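You operate a simulated robot arm through the tools that you are given. There is no shell and no other tool.

The job below is to be done with a simulated robot arm. You get a single attempt, and the scene is never put back.

Task
Press the CAUTION name plate and return it to its spot.
Fine: pull the tray out to load and unload; push it in again.

Only the result counts: the job must be done as asked and must still hold three seconds after the hand-in. Knocking over, shifting, dropping, spilling or breaking anything else fails it.

Robot
A 6-joint arm with a two-finger parallel gripper, fixed in place. Base frame: the origin is on the floor under the middle of its stand, x ahead of it, y to its left, z up. Lengths are in m, angles in rad, forces in N, time in s.
With the tool pointing down near the work surface it reaches from about 0.26 to 0.68 m from the base axis. Its first joint turns from -1.152 to 1.152 rad. Payload 2.9 kg.
The TCP is the grasp point between the finger pads, 0.03 m short of the fingertips. In the tool frame z runs along the fingers and y along their closing line. The gripper opens to 0.11 m. The fingers are 0.02 m wide and 0.01 m thick; the gripper's body (0.048 by 0.112 m) begins 0.055 m behind the TCP.
Orientation is told as [roll, pitch, yaw] about the base's x, y, z axes, in that order, counted from this pose: with the fingers straight down and closing along the base's y, the tool's x points along the base's -x, its y along +y and its z along -z.

Tools
- The arm moves only by the tool step_arm. Its arguments are lists of equal length, an entry for each row: "dp": the shift along the tool's x, y, z in m, a list of three; "rotation": the turn, a rotation vector about the tool's x, y, z in rad, a list of three; "jaw": the closure, from 0 (fully open) to 1 (shut). In form: {"dp": [[dx, dy, dz], ...], "rotation": [[rx, ry, rz], ...], "jaw": [jaw, ...]}. A call has 1 to 20 rows; each row shifts and turns the commanded pose from where the row before left it, along the tool's axes as they then stand. Each row takes 0.2 s and may step no farther than 0.05 m and 0.15 rad from the row before; otherwise, or with a gripper value out of range, the whole call is refused. Where a pose cannot be reached the arm comes as near as it can. A force on the tool above 90 N (or 10 N above the force at the start of the call, whichever is more), or a blocked arm, ends the call early, and 0.2 s more pass. Each finger travels about 0.108 m/s and halts on what it meets, pressing with about 38 N; the grip force reading is that of the motor and also rises with nothing between the fingers. The clock runs only during rows and for 0.2 s after the last one: add rows that do not move to give the fingers time. It gives the time, the measured TCP pose, the force on the tool (base axes), the opening and the grip force at its end, in the units of the frame above (readings bear some noise), with the torque about the TCP (base axes, N m) and any sound that the robot's microphone picked up, and new pictures: "show" is both (left out), scene, wrist or none.
- Cameras (640 x 400 px; columns grow to the right, rows downward): "scene" is fixed at [0.0866, 0.4349, 1.3961]; the picture's right is [-0.71, -0.70, 0.00], its down [-0.32, 0.32, -0.89] and it looks along [0.63, -0.63, -0.45] (base axes); focal length 306 px, centre (320, 200). "wrist" rides on the gripper at [0.072, 0.017, -0.103] in the tool frame; the picture's right is [-0.23, 0.97, 0.00], its down [-0.76, -0.18, -0.62] and it looks along [-0.61, -0.14, 0.78] (tool axes); focal length 222 px, centre (320, 200). There is no depth. A picture from a camera that has moved, and an enlarged one, comes with that camera's place and axes in the base frame and with its lens.
- enlarge(camera, box): a new picture of the part [left, top, right, bottom] of that camera's present view, enlarged. It takes no simulated time.
- close_job(): hands the job in; it is judged then, once.

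Places have to be worked out from the pictures, the camera data and where the tool is seen. Open the gripper and draw the arm clear of the work before you hand the job in, unless the task says otherwise.

The tools are called after ">>>" as name(argument=value, ...) on one line, values as JSON. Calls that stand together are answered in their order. step_arm: Moves the arm, as the interface text tells. Its arguments: {"type":"object","properties":{"dp":{"type":"array","items":{"type":"array","items":{"type":"number"}}},"rotation":{"type":"array","items":{"type":"array","items":{"type":"number"}}},"jaw":{"type":"array","items":{"type":"number"}},"show":{"type":"string","enum":["both","scene","wrist","none"]}},"required":["dp","rotation","jaw"]} The other tools are called the same way: enlarge (camera, box) takes an enlarged picture of a part of a camera's view; close_job () hands the job in.

At the start:

```text
clock: 0.0
position: [0.3754, 0.1029, 1.2912]
tcp_rot: [0.002, 0.0, -0.001]
ft_force: [-0.2, -0.3, -0.2]
ft_torque: [0.06, 0.03, 0.0]
opening: 0.11
grip_force: 0.1
```

scene: 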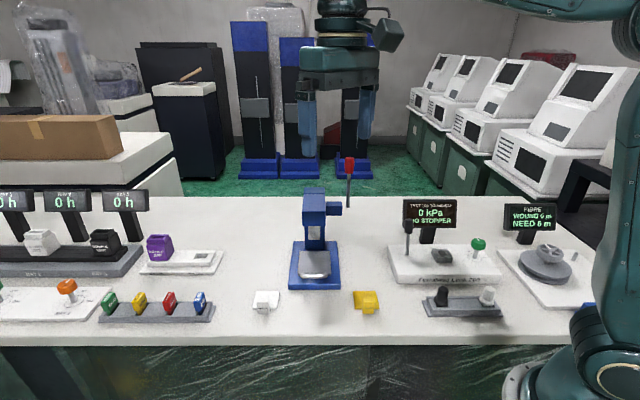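
wrist: 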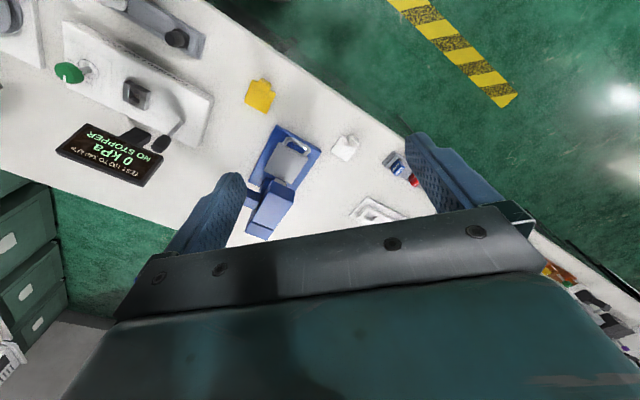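

I'll start by looking closely at the press, the plates and the surroundings before any motion.

>>> enlarge(camera="scene", box=[240, 150, 400, 330])

>>> enlarge(camera="scene", box=[0, 180, 240, 330])

>>> enlarge(camera="scene", box=[370, 180, 610, 330])

>>> enlarge(camera="wrist", box=[220, 60, 440, 240])

```text
2.22 times, centred on (320, 240) of scene
camera zoom: at [0.0866, 0.4349, 1.3961], right [-0.71, -0.7, 0.0], down [-0.32, 0.32, -0.89], along [0.63, -0.63, -0.45], focal length 679 px, centre (320, 111)
```

zoom: 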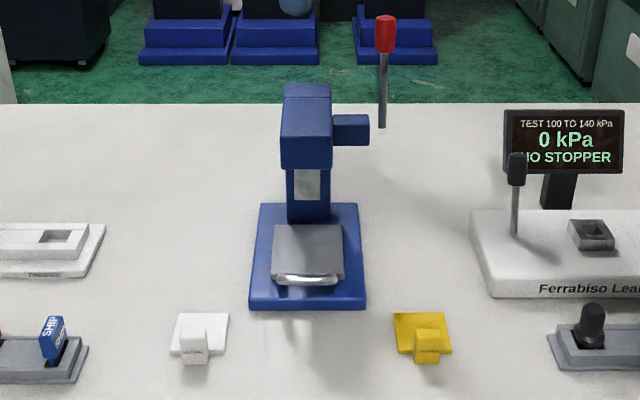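

```text
2.67 times, centred on (120, 255) of scene
camera zoom: at [0.0866, 0.4349, 1.3961], right [-0.71, -0.7, 0.0], down [-0.32, 0.32, -0.89], along [0.63, -0.63, -0.45], focal length 815 px, centre (853, 53)
```

zoom: 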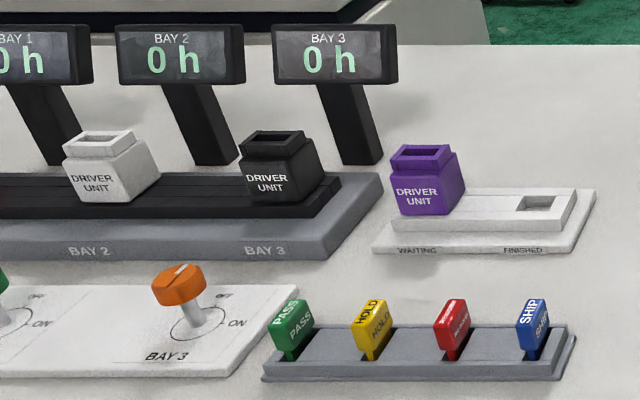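

```text
2.67 times, centred on (490, 255) of scene
camera zoom: at [0.0866, 0.4349, 1.3961], right [-0.71, -0.7, 0.0], down [-0.32, 0.32, -0.89], along [0.63, -0.63, -0.45], focal length 815 px, centre (-133, 53)
```

zoom: 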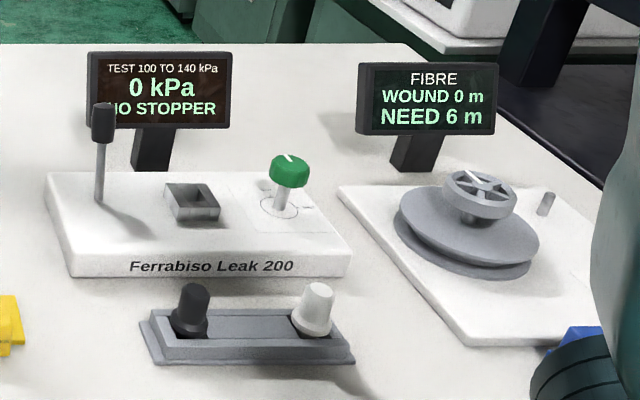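

```text
2.22 times, centred on (330, 150) of wrist
camera zoom: at [0.3015, 0.1214, 1.3945], right [0.23, 0.97, 0.0], down [0.76, -0.18, 0.62], along [0.61, -0.14, -0.78], focal length 494 px, centre (298, 311)
```

zoom: 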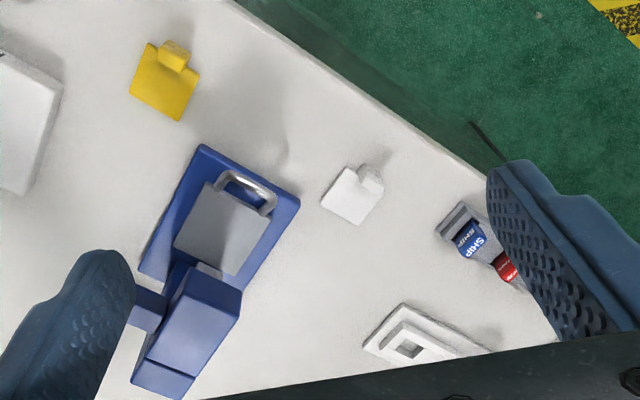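

The press has a grey tray with a loop handle and a red-knobbed lever; white and yellow plates lie beside it. I zoom in to read which plate is CAUTION.

>>> enlarge(camera="scene", box=[245, 280, 285, 320])

>>> enlarge(camera="scene", box=[345, 280, 385, 320])

>>> enlarge(camera="scene", box=[280, 180, 360, 300])

>>> enlarge(camera="wrist", box=[230, 65, 290, 115])

>>> enlarge(camera="wrist", box=[320, 120, 370, 165])

```text
10.00 times, centred on (265, 300) of scene
camera zoom: at [0.0866, 0.4349, 1.3961], right [-0.71, -0.7, 0.0], down [-0.32, 0.32, -0.89], along [0.63, -0.63, -0.45], focal length 3056 px, centre (870, -800)
```

zoom: 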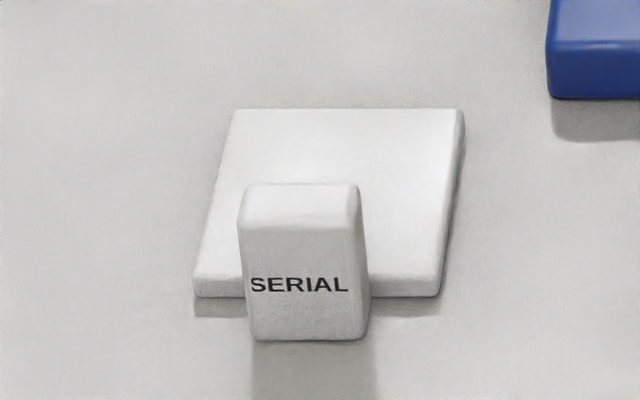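

```text
10.00 times, centred on (365, 300) of scene
camera zoom: at [0.0866, 0.4349, 1.3961], right [-0.71, -0.7, 0.0], down [-0.32, 0.32, -0.89], along [0.63, -0.63, -0.45], focal length 3056 px, centre (-130, -800)
```

zoom: 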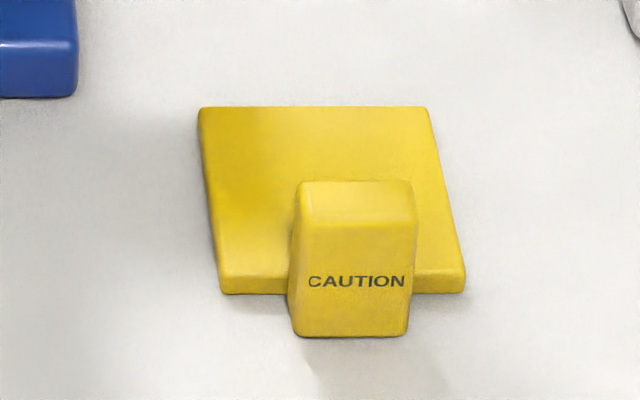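

```text
3.33 times, centred on (320, 240) of scene
camera zoom: at [0.0866, 0.4349, 1.3961], right [-0.71, -0.7, 0.0], down [-0.32, 0.32, -0.89], along [0.63, -0.63, -0.45], focal length 1019 px, centre (320, 67)
```

zoom: 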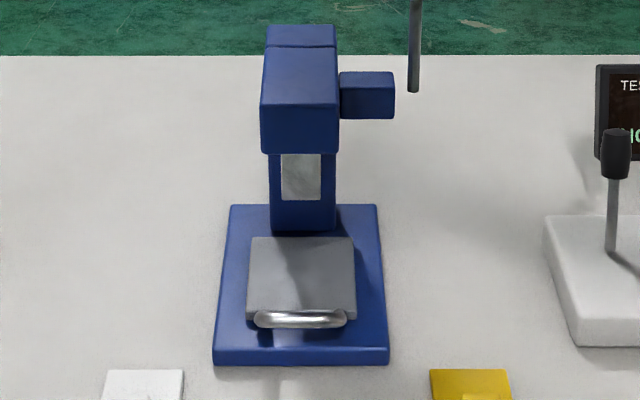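

```text
8.00 times, centred on (260, 90) of wrist
camera zoom: at [0.3015, 0.1214, 1.3945], right [0.23, 0.97, 0.0], down [0.76, -0.18, 0.62], along [0.61, -0.14, -0.78], focal length 1777 px, centre (800, 1080)
```

zoom: 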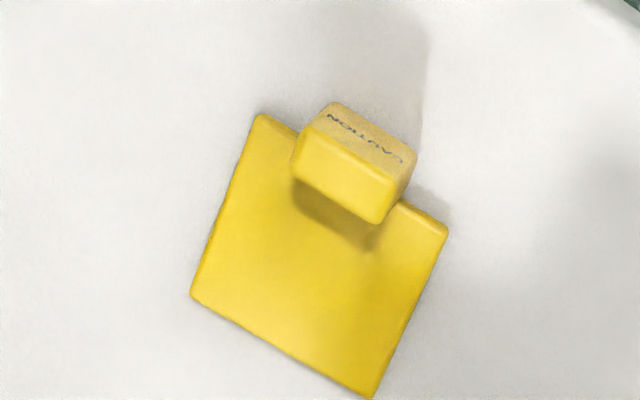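

```text
8.89 times, centred on (345, 142) of wrist
camera zoom: at [0.3015, 0.1214, 1.3945], right [0.23, 0.97, 0.0], down [0.76, -0.18, 0.62], along [0.61, -0.14, -0.78], focal length 1974 px, centre (98, 711)
```

zoom: 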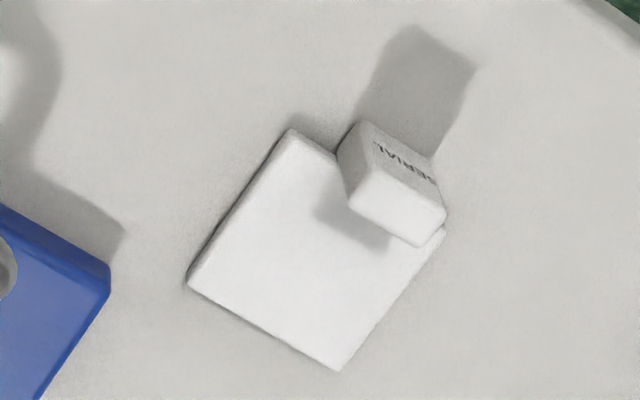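

The yellow plate is CAUTION, centred near (0.407, -0.046) with its top at about z 0.834 and turned 45°, in line with the press. I turn the tool to that heading and move to a viewpoint in front of the press, well above everything.

>>> step_arm(dp=[[0, 0, 0], [0, 0, 0], [0, 0, 0], [0, 0, 0], [0, 0, 0], [0, 0, 0], [0, 0.01, 0.04], [0, 0.01, 0.04], [0, 0.01, 0.04], [0, 0, 0.04], [0, 0, 0]], rotation=[[0, 0, 0.1309], [0, 0, 0.1309], [0, 0, 0.1309], [0, 0, 0.1309], [0, 0, 0.1309], [0, 0, 0.1309], [0, 0, 0], [0, 0, 0], [0, 0, 0], [0, 0, 0], [0, 0, 0]], jaw=[0, 0, 0, 0, 0, 0, 0, 0, 0, 0, 0], show="both")

```text
clock: 2.4
position: [0.3958, 0.1233, 1.1309]
tcp_rot: [0.002, 0.0, -0.786]
ft_force: [0.2, 0.6, 0.4]
ft_torque: [0.02, -0.01, 0.01]
opening: 0.1097
grip_force: 0.1
camera wrist: at [0.3566, 0.1884, 1.2345], right [0.85, 0.53, 0.0], down [0.41, -0.67, 0.62], along [0.33, -0.53, -0.78], focal length 222 px, centre (320, 200)
```

scene: 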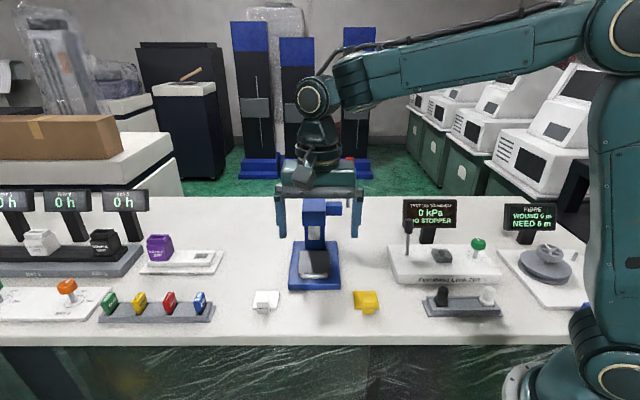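
wrist: 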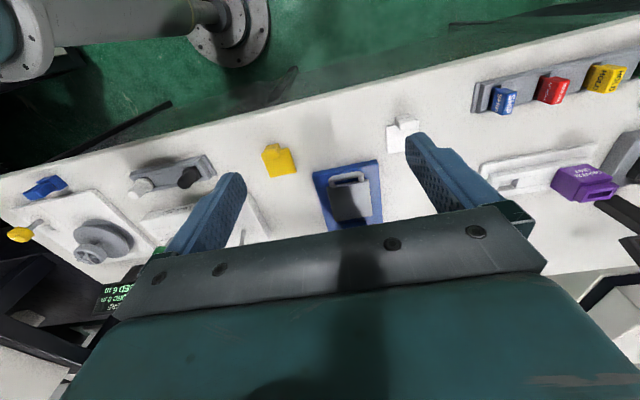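

The gripper body hides the press head from here, so I zoom in on the tray handle and plate first.

>>> enlarge(camera="wrist", box=[300, 150, 400, 235])

>>> enlarge(camera="wrist", box=[240, 130, 320, 190])

>>> enlarge(camera="scene", box=[280, 180, 380, 300])

```text
4.71 times, centred on (350, 192) of wrist
camera zoom: at [0.3566, 0.1884, 1.2345], right [0.85, 0.53, 0.0], down [0.41, -0.67, 0.62], along [0.33, -0.53, -0.78], focal length 1045 px, centre (179, 235)
```

zoom: 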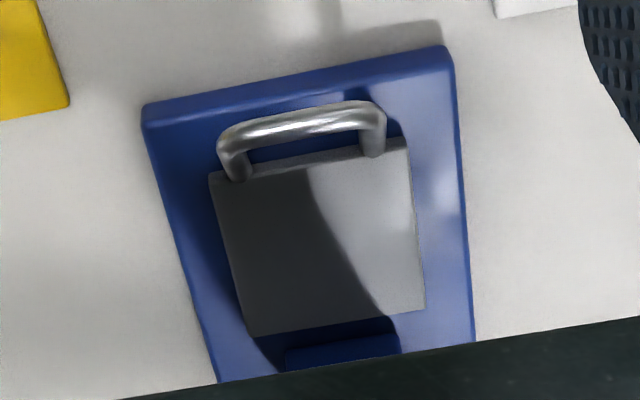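

```text
6.67 times, centred on (280, 160) of wrist
camera zoom: at [0.3566, 0.1884, 1.2345], right [0.85, 0.53, 0.0], down [0.41, -0.67, 0.62], along [0.33, -0.53, -0.78], focal length 1481 px, centre (587, 467)
```

zoom: 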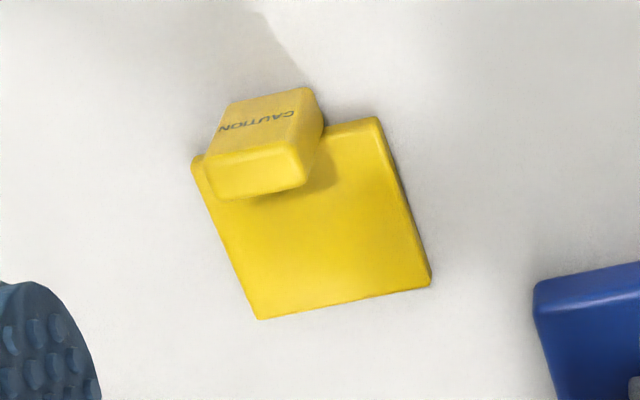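

```text
3.33 times, centred on (330, 240) of scene
camera zoom: at [0.0866, 0.4349, 1.3961], right [-0.71, -0.7, 0.0], down [-0.32, 0.32, -0.89], along [0.63, -0.63, -0.45], focal length 1019 px, centre (287, 67)
```

zoom: 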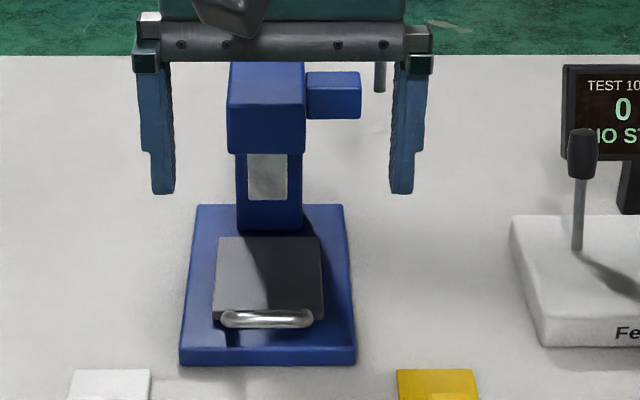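

Tray top works out at about z 0.864, with the handle bar just ahead of it at about z 0.885. I tilt the tool forward so the wrist camera sees the press from the front, to measure the head and lever.

>>> step_arm(dp=[[0, 0, 0], [0, 0, 0], [0, 0, 0], [0, 0, 0], [0, 0, 0], [0, 0, 0], [0.04, 0, 0.02], [0.04, 0, 0.02], [0, 0, 0]], rotation=[[0, -0.15, 0], [0, -0.15, 0], [0, -0.15, 0], [0, -0.15, 0], [0, -0.15, 0], [0, -0.15, 0], [0, 0, 0], [0, 0, 0], [0, 0, 0]], jaw=[0, 0, 0, 0, 0, 0, 0, 0, 0], show="both")

```text
clock: 4.4
position: [0.3822, 0.1397, 1.0437]
tcp_rot: [0.001, -0.898, -0.787]
ft_force: [0.0, -0.6, 0.5]
ft_torque: [-0.01, -0.04, 0.02]
opening: 0.1099
grip_force: 0.0
camera wrist: at [0.3053, 0.2425, 1.0513], right [0.79, 0.59, 0.18], down [-0.14, -0.12, 0.98], along [0.6, -0.8, -0.01], focal length 222 px, centre (320, 200)
```

scene: 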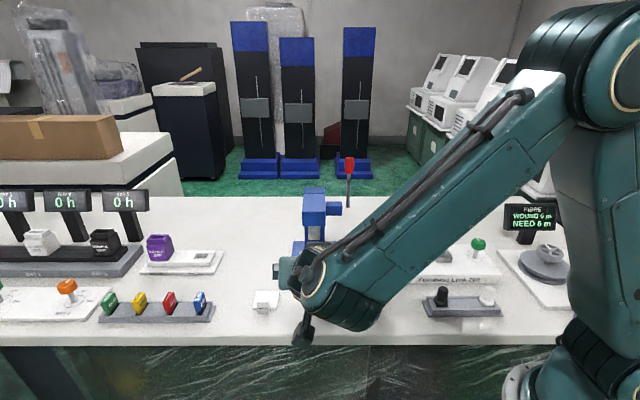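
wrist: 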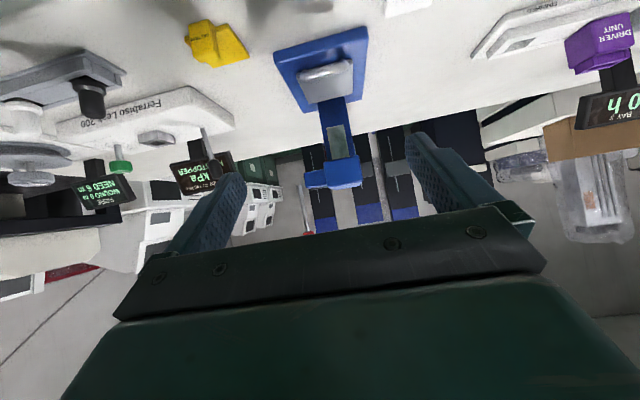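

>>> enlarge(camera="wrist", box=[260, 20, 400, 240])

>>> enlarge(camera="wrist", box=[270, 120, 380, 240])

>>> enlarge(camera="scene", box=[290, 150, 370, 230])

>>> enlarge(camera="wrist", box=[180, 10, 260, 80])

```text
1.82 times, centred on (330, 130) of wrist
camera zoom: at [0.3053, 0.2425, 1.0513], right [0.79, 0.59, 0.18], down [-0.14, -0.12, 0.98], along [0.6, -0.8, -0.01], focal length 404 px, centre (302, 327)
```

zoom: 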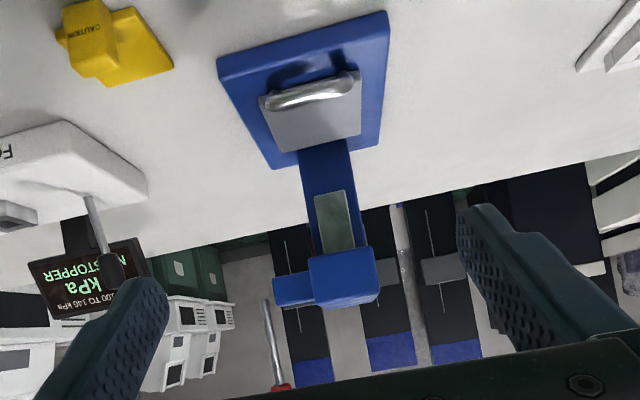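

```text
3.33 times, centred on (325, 180) of wrist
camera zoom: at [0.3053, 0.2425, 1.0513], right [0.79, 0.59, 0.18], down [-0.14, -0.12, 0.98], along [0.6, -0.8, -0.01], focal length 740 px, centre (303, 267)
```

zoom: 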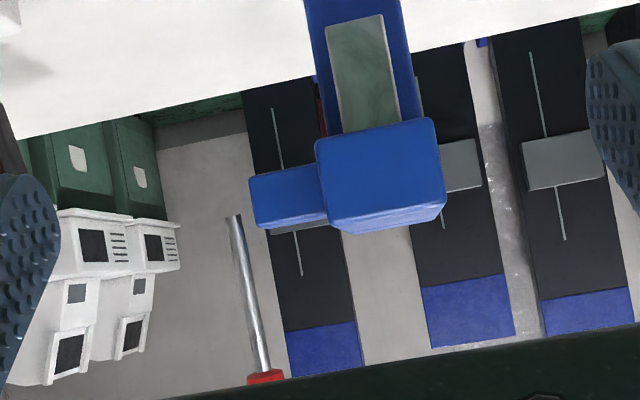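

```text
5.00 times, centred on (330, 190) of scene
camera zoom: at [0.0866, 0.4349, 1.3961], right [-0.71, -0.7, 0.0], down [-0.32, 0.32, -0.89], along [0.63, -0.63, -0.45], focal length 1528 px, centre (270, 250)
```

zoom: 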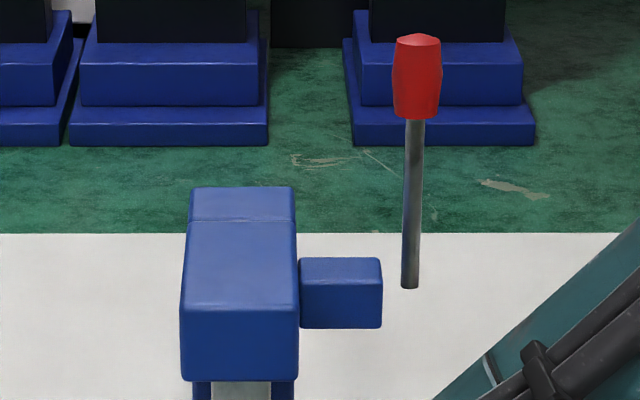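

```text
5.71 times, centred on (220, 45) of wrist
camera zoom: at [0.3053, 0.2425, 1.0513], right [0.79, 0.59, 0.18], down [-0.14, -0.12, 0.98], along [0.6, -0.8, -0.01], focal length 1269 px, centre (891, 1086)
```

zoom: 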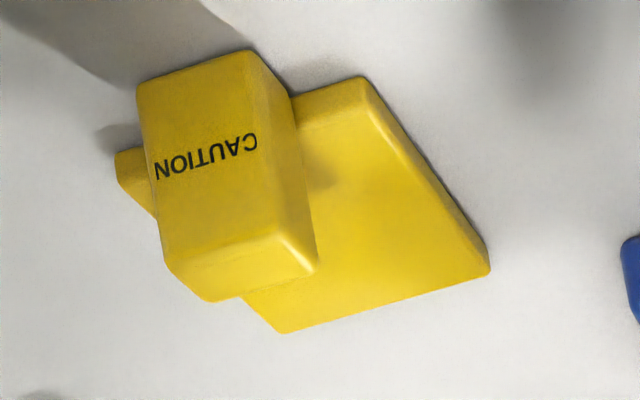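

The front view puts the head at a clear height above the tray and the lever upright beside it. Before touching anything I want a side view to judge the head's overhang and whether the tray is in, so I raise, turn 90° and move to the press's right side.

>>> step_arm(dp=[[-0.0392, 0, -0.0311], [0, 0, 0], [0, 0, 0], [0, 0, 0], [0, 0, 0], [0, 0, 0], [0, 0, 0], [0, 0, 0], [0, 0, 0], [0, 0, 0], [0, 0, 0], [0, 0, 0]], rotation=[[0, 0, 0], [-0.1119, 0, -0.0888], [-0.1119, 0, -0.0888], [-0.1119, 0, -0.0888], [-0.1119, 0, -0.0888], [-0.1119, 0, -0.0888], [-0.1119, 0, -0.0888], [-0.1119, 0, -0.0888], [-0.1119, 0, -0.0888], [-0.1119, 0, -0.0888], [-0.1119, 0, -0.0888], [-0.1119, 0, -0.0888]], jaw=[0, 0, 0, 0, 0, 0, 0, 0, 0, 0, 0, 0], show="both")

```text
clock: 7.0
position: [0.3834, 0.1388, 1.0945]
tcp_rot: [0.0, -0.901, 0.785]
ft_force: [-0.4, -0.8, -0.3]
ft_torque: [-0.02, -0.01, 0.03]
opening: 0.11
grip_force: 0.0
camera wrist: at [0.2821, 0.0616, 1.1013], right [-0.59, 0.79, 0.18], down [0.12, -0.14, 0.98], along [0.8, 0.6, -0.01], focal length 222 px, centre (320, 200)
```

scene: 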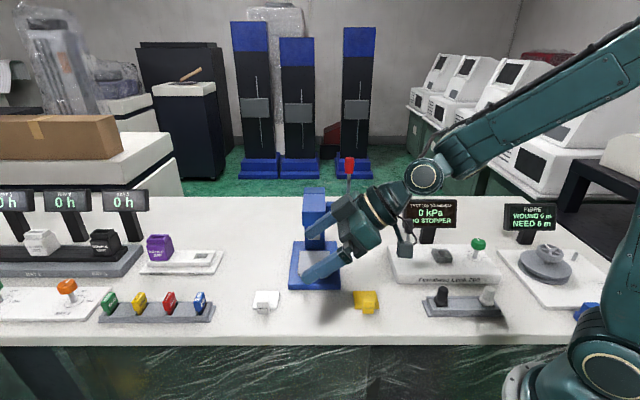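
wrist: 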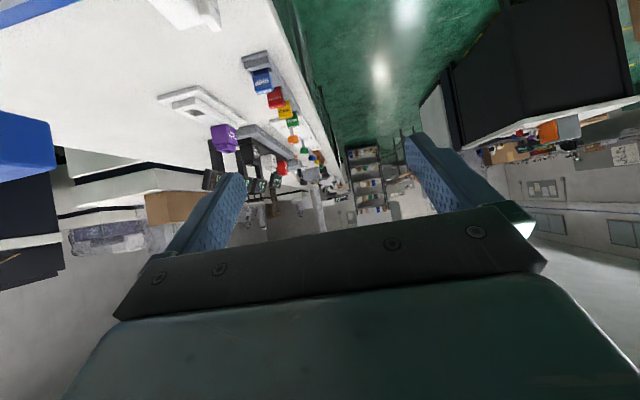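

Rotation went as planned; now I slide to the right side of the press, staying above the leak tester (its tallest part is about z 1.0).

>>> step_arm(dp=[[0.0171, -0.032, -0.0215], [0.0171, -0.032, -0.0215], [0.0171, -0.032, -0.0215], [0.0171, -0.032, -0.0215], [0.0171, -0.032, -0.0215], [0.0171, -0.032, -0.0215], [0.0171, -0.032, -0.0215], [0.0171, -0.032, -0.0215], [0, 0, 0]], rotation=[[0, 0, 0], [0, 0, 0], [0, 0, 0], [0, 0, 0], [0, 0, 0], [0, 0, 0], [0, 0, 0], [0, 0, 0], [0, 0, 0]], jaw=[0, 0, 0, 0, 0, 0, 0, 0, 0], show="both")

```text
clock: 9.0
position: [0.406, -0.1998, 1.0937]
tcp_rot: [0.003, -0.901, 0.784]
ft_force: [0.2, -1.5, 1.3]
ft_torque: [0.0, -0.03, -0.01]
opening: 0.1097
grip_force: 0.1
camera wrist: at [0.3061, -0.2757, 1.1013], right [-0.59, 0.79, 0.18], down [0.12, -0.14, 0.98], along [0.8, 0.6, -0.01], focal length 222 px, centre (320, 200)
```

scene: 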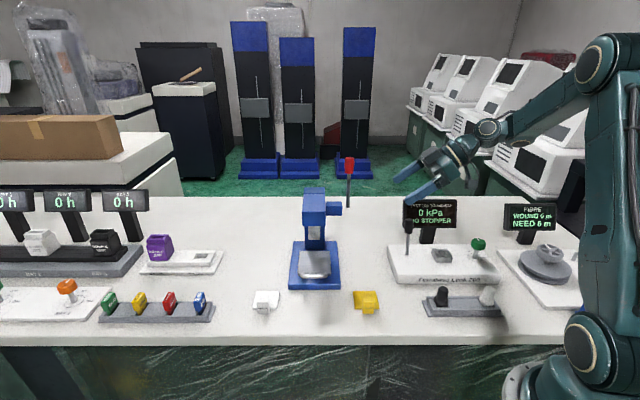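
wrist: 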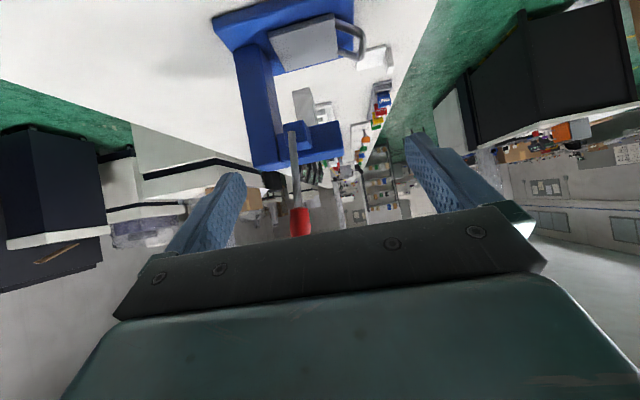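

Excellent profile of the press. I zoom in for measurements.

>>> enlarge(camera="wrist", box=[200, 0, 400, 125])

>>> enlarge(camera="wrist", box=[230, 80, 390, 245])

```text
3.20 times, centred on (300, 62) of wrist
camera zoom: at [0.3061, -0.2757, 1.1013], right [-0.59, 0.79, 0.18], down [0.12, -0.14, 0.98], along [0.8, 0.6, -0.01], focal length 711 px, centre (384, 640)
```

zoom: 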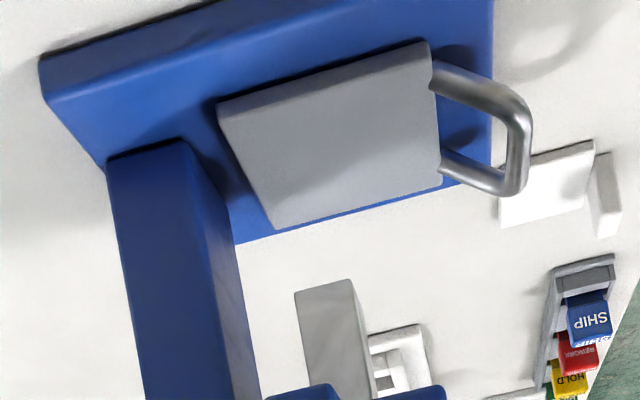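

```text
2.42 times, centred on (310, 162) of wrist
camera zoom: at [0.3061, -0.2757, 1.1013], right [-0.59, 0.79, 0.18], down [0.12, -0.14, 0.98], along [0.8, 0.6, -0.01], focal length 538 px, centre (344, 291)
```

zoom: 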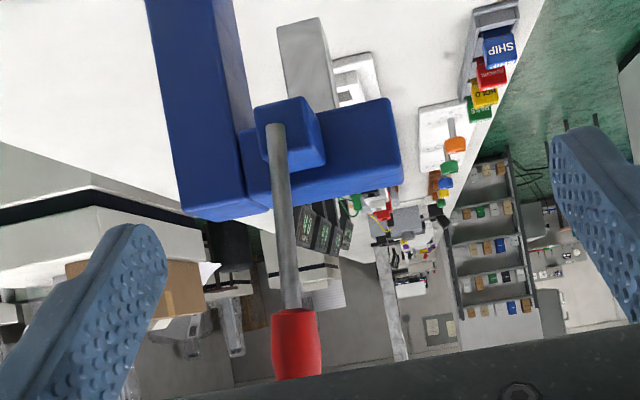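

From these views I judge: table z≈0.82, tray top z≈0.8525, handle bar at about (a=0.354 along the press axis, b=0.38 across) and z≈0.873, ram 3×3 cm with its bottom at z≈0.92, head front at a≈0.415, and lever pivot near z≈1.01. I untilt the tool and carry it round to hover above the tray handle, jaws partly closed so they can straddle the bar.

>>> step_arm(dp=[[0, 0, 0], [0, 0, 0], [0, 0, 0], [0, 0, 0], [0, 0, 0], [0, 0, 0], [0, 0.0375, 0], [0, 0.0375, 0], [-0.0468, 0, 0], [-0.0468, 0, 0], [-0.0468, 0, 0], [-0.0468, 0, 0], [-0.0468, 0, 0], [0, 0, 0.04], [0, 0, 0.04], [0, 0, 0]], rotation=[[0, 0.15, 0], [0, 0.15, 0], [0, 0.15, 0], [0, 0.15, 0], [0, 0.15, 0], [0, 0.15, 0], [0, 0, 0], [0, 0, 0], [0, 0, 0], [0, 0, 0], [0, 0, 0], [0, 0, 0], [0, 0, 0], [0, 0, 0], [0, 0, 0], [0, 0, 0]], jaw=[0, 0, 0, 0, 0, 0.2, 0.4, 0.6, 0.68, 0.68, 0.68, 0.68, 0.68, 0.68, 0.68, 0.68], show="both")

```text
clock: 12.4
position: [0.518, 0.0247, 1.012]
tcp_rot: [0.002, -0.003, 0.785]
ft_force: [0.7, 0.6, 0.0]
ft_torque: [0.01, 0.02, 0.0]
opening: 0.0353
grip_force: 0.0
camera wrist: at [0.4554, -0.0143, 1.1154], right [-0.53, 0.85, 0.0], down [0.66, 0.41, 0.62], along [0.53, 0.33, -0.78], focal length 222 px, centre (320, 200)
```

scene: 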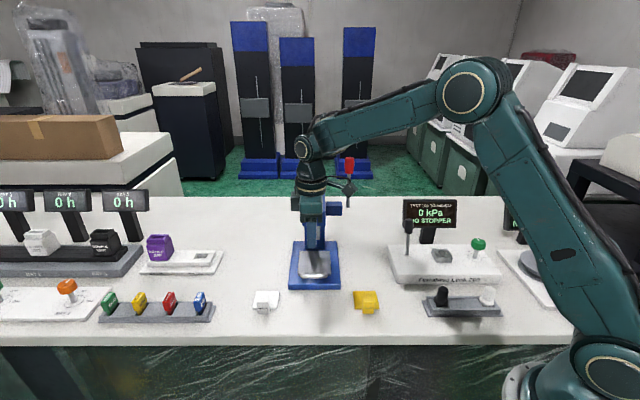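
wrist: 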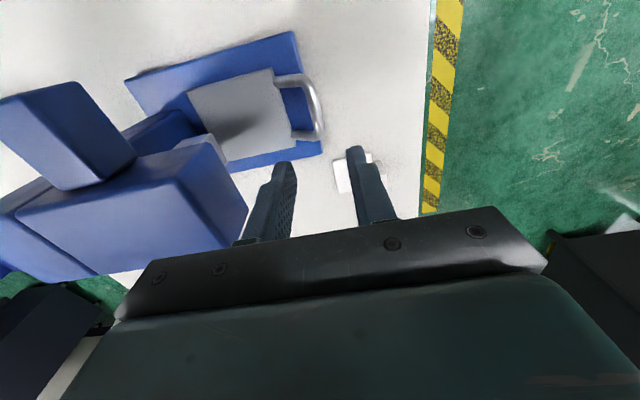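

The tool hovers over the handle. I zoom to locate the bar precisely from this close view.

>>> enlarge(camera="wrist", box=[180, 40, 340, 180])

>>> enlarge(camera="wrist", box=[220, 60, 420, 220])

```text
2.86 times, centred on (260, 110) of wrist
camera zoom: at [0.4554, -0.0143, 1.1154], right [-0.53, 0.85, 0.0], down [0.66, 0.41, 0.62], along [0.53, 0.33, -0.78], focal length 635 px, centre (491, 457)
```

zoom: 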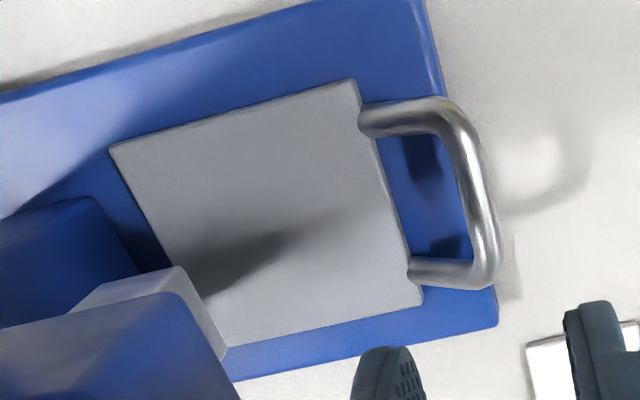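

```text
2.50 times, centred on (320, 140) of wrist
camera zoom: at [0.4554, -0.0143, 1.1154], right [-0.53, 0.85, 0.0], down [0.66, 0.41, 0.62], along [0.53, 0.33, -0.78], focal length 555 px, centre (320, 350)
```

zoom: 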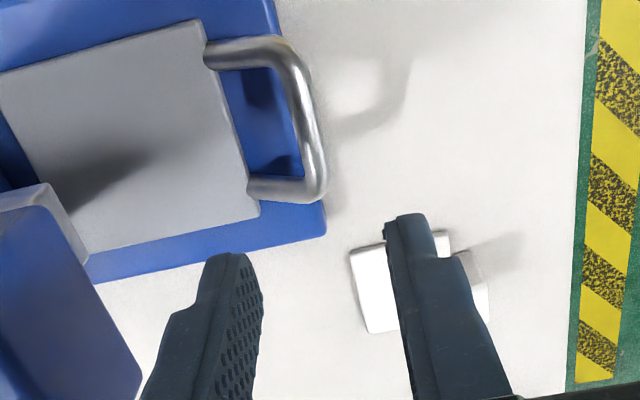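

Bar refined to a≈0.3565, b≈0.379, with about 27 mm of gap between it and the tray. I tilt the tool 0.2 rad so the body leans away from the press head, and descend halfway to check alignment.

>>> step_arm(dp=[[0, 0, 0], [0, 0, 0], [0.0012, 0.005, 0.03], [0.0012, 0.005, 0.03], [0, 0, 0]], rotation=[[0.1, 0, 0], [0.1, 0, 0], [0, 0, 0], [0, 0, 0], [0, 0, 0]], jaw=[0.68, 0.68, 0.68, 0.68, 0.68], show="both")

>>> enlarge(camera="wrist", box=[200, 60, 440, 240])

>>> enlarge(camera="scene", box=[270, 180, 370, 300])

```text
clock: 13.6
position: [0.5198, 0.0159, 0.9508]
tcp_rot: [-0.199, -0.002, 0.785]
ft_force: [0.3, -0.6, 0.5]
ft_torque: [0.01, -0.01, -0.02]
opening: 0.0351
grip_force: 0.2
camera wrist: at [0.4414, -0.0074, 1.0486], right [-0.51, 0.84, -0.19], down [0.57, 0.5, 0.65], along [0.64, 0.22, -0.74], focal length 222 px, centre (320, 200)
```

scene: 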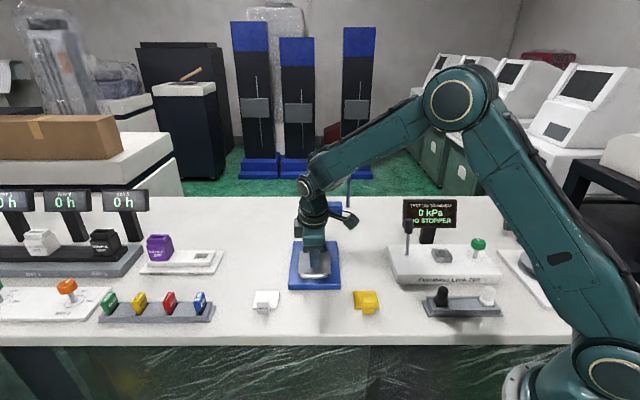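
wrist: 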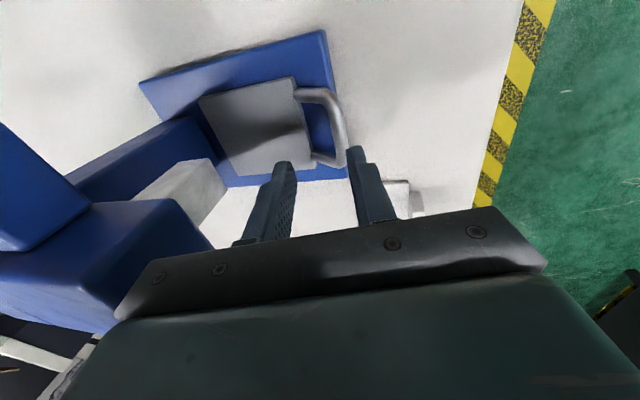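

```text
2.22 times, centred on (320, 150) of wrist
camera zoom: at [0.4414, -0.0074, 1.0486], right [-0.51, 0.84, -0.19], down [0.57, 0.5, 0.65], along [0.64, 0.22, -0.74], focal length 494 px, centre (320, 311)
```

zoom: 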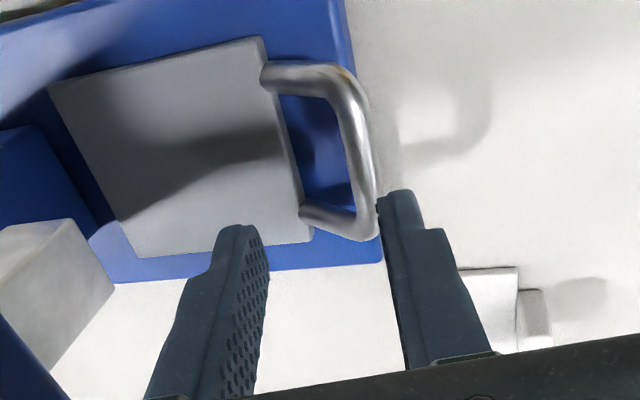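

```text
3.33 times, centred on (320, 240) of scene
camera zoom: at [0.0866, 0.4349, 1.3961], right [-0.71, -0.7, 0.0], down [-0.32, 0.32, -0.89], along [0.63, -0.63, -0.45], focal length 1019 px, centre (320, 67)
```

zoom: 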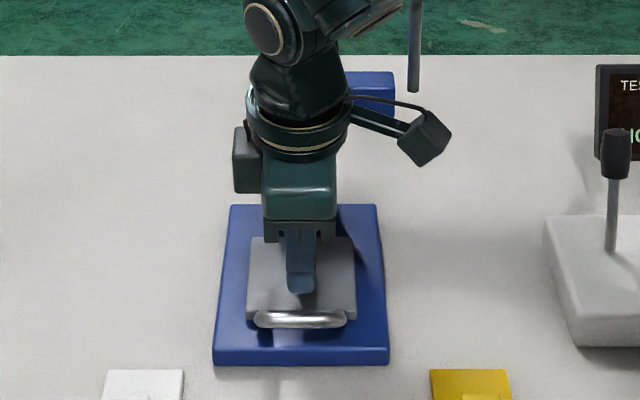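

Alignment looks right: the bar lies between the finger lines. I descend the remaining 6 cm so the fingers straddle the bar.

>>> step_arm(dp=[[0, 0.005, 0.0195], [0, 0.005, 0.0195], [0, 0.005, 0.0195], [0, 0, 0]], rotation=[[0, 0, 0], [0, 0, 0], [0, 0, 0], [0, 0, 0]], jaw=[0.68, 0.68, 0.68, 0.68], show="both")

>>> enlarge(camera="wrist", box=[200, 60, 440, 240])

>>> enlarge(camera="scene", box=[270, 190, 370, 310])

```text
clock: 14.6
position: [0.5184, 0.0217, 0.8919]
tcp_rot: [-0.198, -0.002, 0.785]
ft_force: [0.2, 0.2, -0.9]
ft_torque: [0.0, -0.01, 0.02]
opening: 0.0351
grip_force: 0.1
camera wrist: at [0.4406, -0.0038, 0.9891], right [-0.51, 0.84, -0.19], down [0.57, 0.5, 0.65], along [0.64, 0.22, -0.74], focal length 222 px, centre (320, 200)
```

scene: 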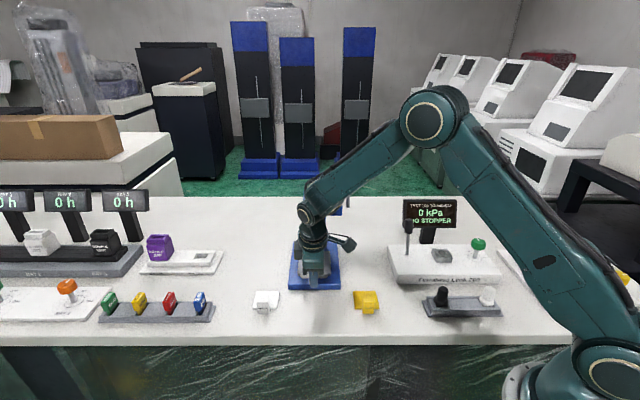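
wrist: 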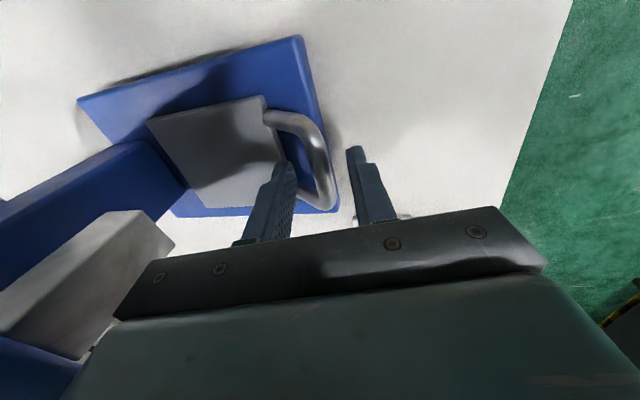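

```text
2.22 times, centred on (320, 150) of wrist
camera zoom: at [0.4406, -0.0038, 0.9891], right [-0.51, 0.84, -0.19], down [0.57, 0.5, 0.65], along [0.64, 0.22, -0.74], focal length 494 px, centre (320, 311)
```

zoom: 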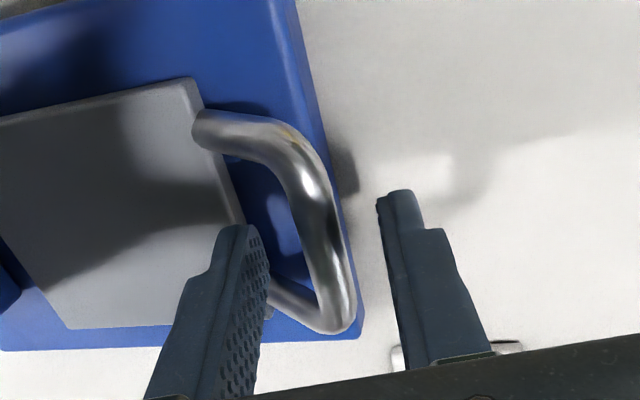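

```text
3.33 times, centred on (320, 250) of scene
camera zoom: at [0.0866, 0.4349, 1.3961], right [-0.71, -0.7, 0.0], down [-0.32, 0.32, -0.89], along [0.63, -0.63, -0.45], focal length 1019 px, centre (320, 33)
```

zoom: 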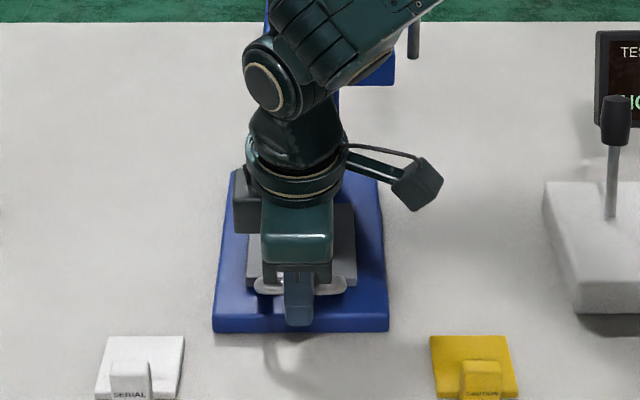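

The bar is between the fingers, about 1 cm above the tips. I sink 5 mm more with a 3 mm centring shift, then close on the bar.

>>> step_arm(dp=[[0, 0.003, 0.005], [0, 0, 0], [0, 0, 0], [0, 0, 0]], rotation=[[0, 0, 0], [0, 0, 0], [0, 0, 0], [0, 0, 0]], jaw=[0.68, 0.8, 0.95, 0.95], show="both")

>>> enlarge(camera="wrist", box=[200, 60, 440, 240])

```text
clock: 15.6
position: [0.5167, 0.0207, 0.8863]
tcp_rot: [-0.2, -0.001, 0.788]
ft_force: [1.0, -2.7, 1.9]
ft_torque: [-0.17, 0.06, 0.65]
opening: 0.0115
grip_force: 45.3
camera wrist: at [0.4394, -0.0029, 0.9842], right [-0.52, 0.84, -0.19], down [0.57, 0.5, 0.65], along [0.64, 0.22, -0.74], focal length 222 px, centre (320, 200)
```

scene: 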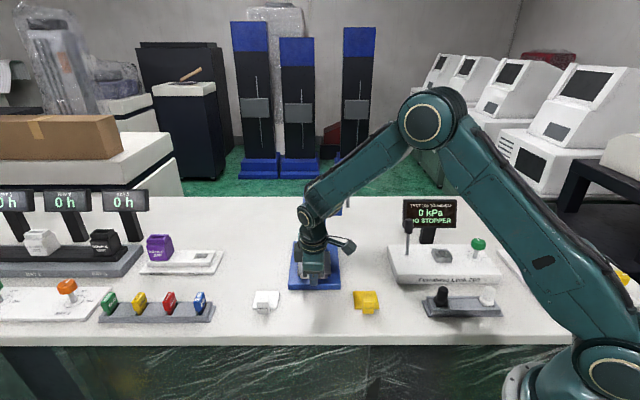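
wrist: 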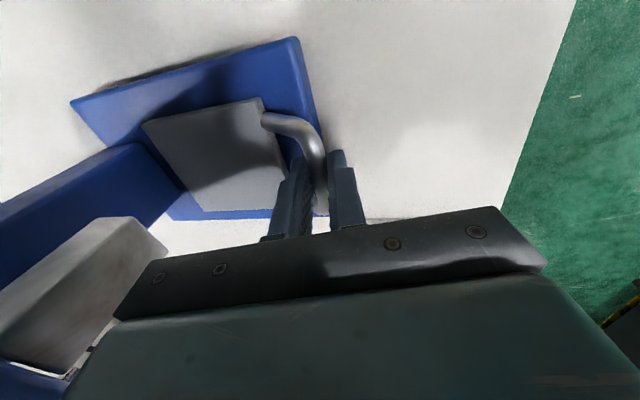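

```text
2.22 times, centred on (320, 150) of wrist
camera zoom: at [0.4394, -0.0029, 0.9842], right [-0.52, 0.84, -0.19], down [0.57, 0.5, 0.65], along [0.64, 0.22, -0.74], focal length 494 px, centre (320, 311)
```

zoom: 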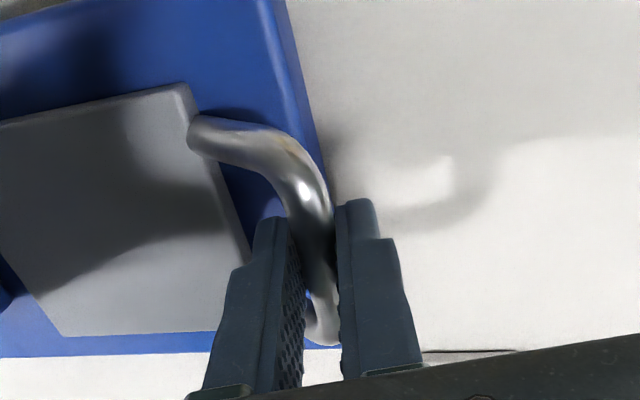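

Gripped firmly (opening 11.5 mm on the bar). I pull the tray gently outward by 3 cm along the press axis and check the force.

>>> step_arm(dp=[[0, 0.0098, -0.002], [0, 0.0098, -0.002], [0, 0.0098, -0.002], [0, 0, 0]], rotation=[[0, 0, 0], [0, 0, 0], [0, 0, 0], [0, 0, 0]], jaw=[0.95, 0.95, 0.95, 0.95], show="both")

```text
clock: 16.6
position: [0.4947, 0.0435, 0.8862]
tcp_rot: [-0.196, -0.002, 0.787]
ft_force: [-1.2, -2.0, -1.5]
ft_torque: [0.04, -0.06, 0.69]
opening: 0.0112
grip_force: 44.9
camera wrist: at [0.4179, 0.0188, 0.9844], right [-0.52, 0.84, -0.19], down [0.57, 0.5, 0.65], along [0.64, 0.22, -0.74], focal length 222 px, centre (320, 200)
```

scene: 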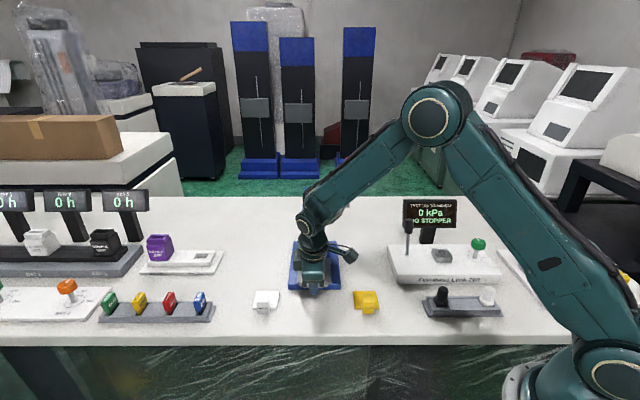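
wrist: 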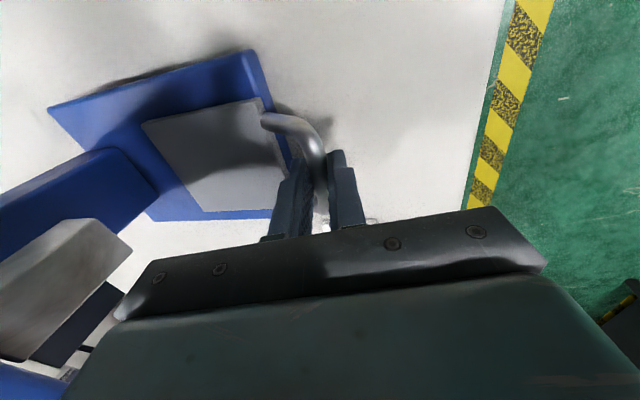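

The tray slides freely (force ~2 N). I continue another 3 cm.

>>> step_arm(dp=[[0, 0.0098, -0.002], [0, 0.0098, -0.002], [0, 0.0098, -0.002], [0, 0, 0]], rotation=[[0, 0, 0], [0, 0, 0], [0, 0, 0], [0, 0, 0]], jaw=[0.95, 0.95, 0.95, 0.95], show="both")

>>> enlarge(camera="scene", box=[270, 190, 370, 310])

```text
clock: 17.6
position: [0.4735, 0.0649, 0.8871]
tcp_rot: [-0.199, -0.005, 0.788]
ft_force: [6.8, 7.4, -3.1]
ft_torque: [-0.28, 0.27, 0.56]
opening: 0.0116
grip_force: 45.3
camera wrist: at [0.3962, 0.0398, 0.984], right [-0.52, 0.83, -0.19], down [0.57, 0.5, 0.65], along [0.64, 0.23, -0.74], focal length 222 px, centre (320, 200)
```

scene: 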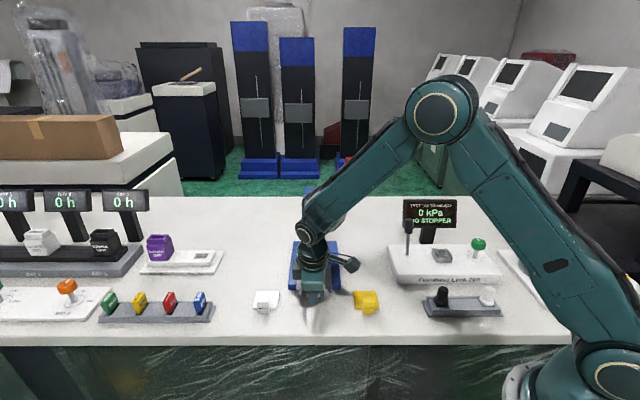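
wrist: 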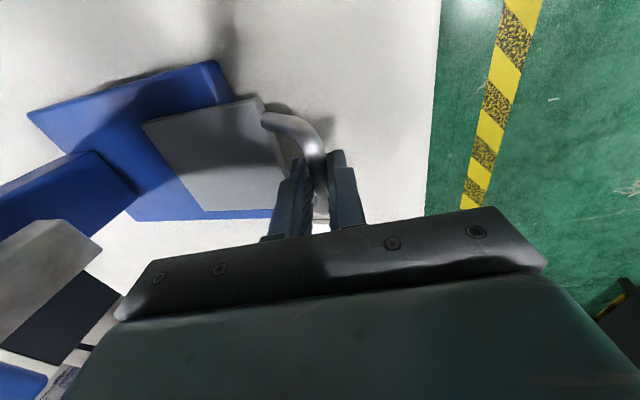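

```text
3.33 times, centred on (320, 250) of scene
camera zoom: at [0.0868, 0.4351, 1.3961], right [-0.71, -0.7, 0.0], down [-0.32, 0.32, -0.89], along [0.63, -0.63, -0.45], focal length 1019 px, centre (320, 33)
```

zoom: 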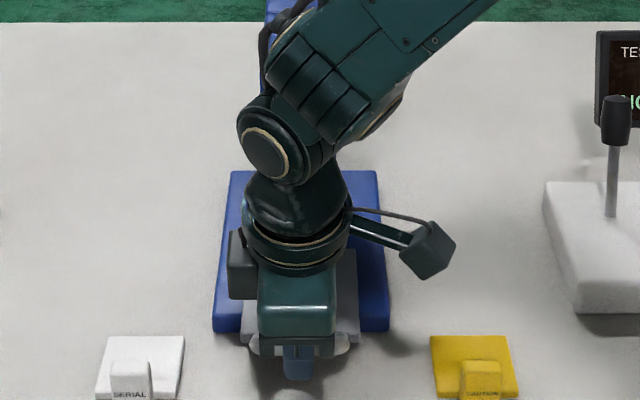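

Still sliding with modest lateral force (~10 N), tray about 6 cm out. I continue in smaller steps, watching for an end stop.

>>> step_arm(dp=[[0, 0.0049, -0.001], [0, 0.0049, -0.001], [0, 0, 0]], rotation=[[0, 0, 0], [0, 0, 0], [0, 0, 0]], jaw=[0.95, 0.95, 0.95], show="none")

```text
clock: 18.4
position: [0.467, 0.0718, 0.8867]
tcp_rot: [-0.197, -0.001, 0.789]
ft_force: [11.1, 11.8, -15.4]
ft_torque: [0.63, -0.62, 0.78]
opening: 0.0115
grip_force: 45.2
```

Lateral and downward loads are rising while the pull direction stays free, so I look at the tray before pulling further.

>>> enlarge(camera="wrist", box=[100, 40, 400, 240])

>>> enlarge(camera="scene", box=[260, 220, 380, 330])

```text
2.00 times, centred on (250, 140) of wrist
camera zoom: at [0.3889, 0.0472, 0.9842], right [-0.52, 0.83, -0.19], down [0.57, 0.5, 0.65], along [0.64, 0.23, -0.74], focal length 444 px, centre (460, 320)
```

zoom: 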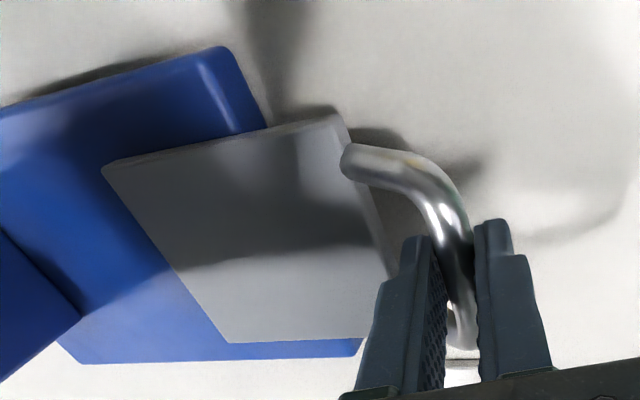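

```text
3.64 times, centred on (320, 275) of scene
camera zoom: at [0.0871, 0.4352, 1.396], right [-0.71, -0.7, 0.0], down [-0.32, 0.32, -0.89], along [0.63, -0.63, -0.45], focal length 1111 px, centre (320, -73)
```

zoom: 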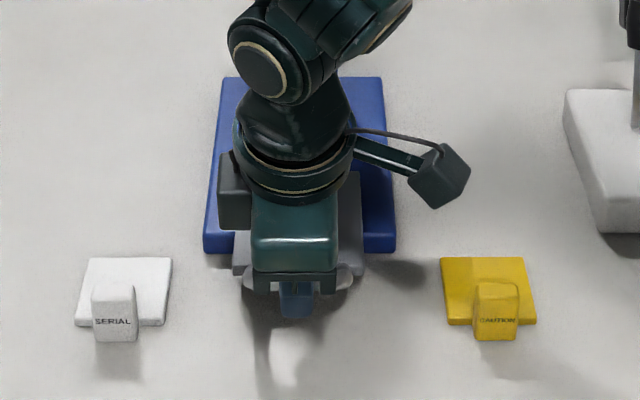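

The tray is level and the press has not moved. I pull another centimetre with a small +b correction to relieve the side load.

>>> step_arm(dp=[[-0.0006, 0.0049, -0.001], [-0.0006, 0.0049, -0.0005], [0, 0, 0]], rotation=[[0, 0, 0], [0, 0, 0], [0, 0, 0]], jaw=[0.95, 0.95, 0.95], show="none")

```text
clock: 19.2
position: [0.4596, 0.0787, 0.887]
tcp_rot: [-0.2, 0.002, 0.784]
ft_force: [0.8, 0.1, 1.7]
ft_torque: [-0.15, 0.08, 0.71]
opening: 0.0114
grip_force: 44.8
```

The loads vanished with that correction, and the tray is now about 8 cm out. One more centimetre to give the head clearance.

>>> step_arm(dp=[[-0.0001, 0.0049, -0.001], [-0.0001, 0.0049, -0.001], [0, 0, 0]], rotation=[[0, 0, 0], [0, 0, 0], [0, 0, 0]], jaw=[0.95, 0.95, 0.95], show="none")

```text
clock: 20.0
position: [0.454, 0.0854, 0.8865]
tcp_rot: [-0.198, 0.0, 0.784]
ft_force: [-6.0, -7.0, 10.9]
ft_torque: [-0.44, 0.32, 0.62]
opening: 0.0116
grip_force: 45.1
```

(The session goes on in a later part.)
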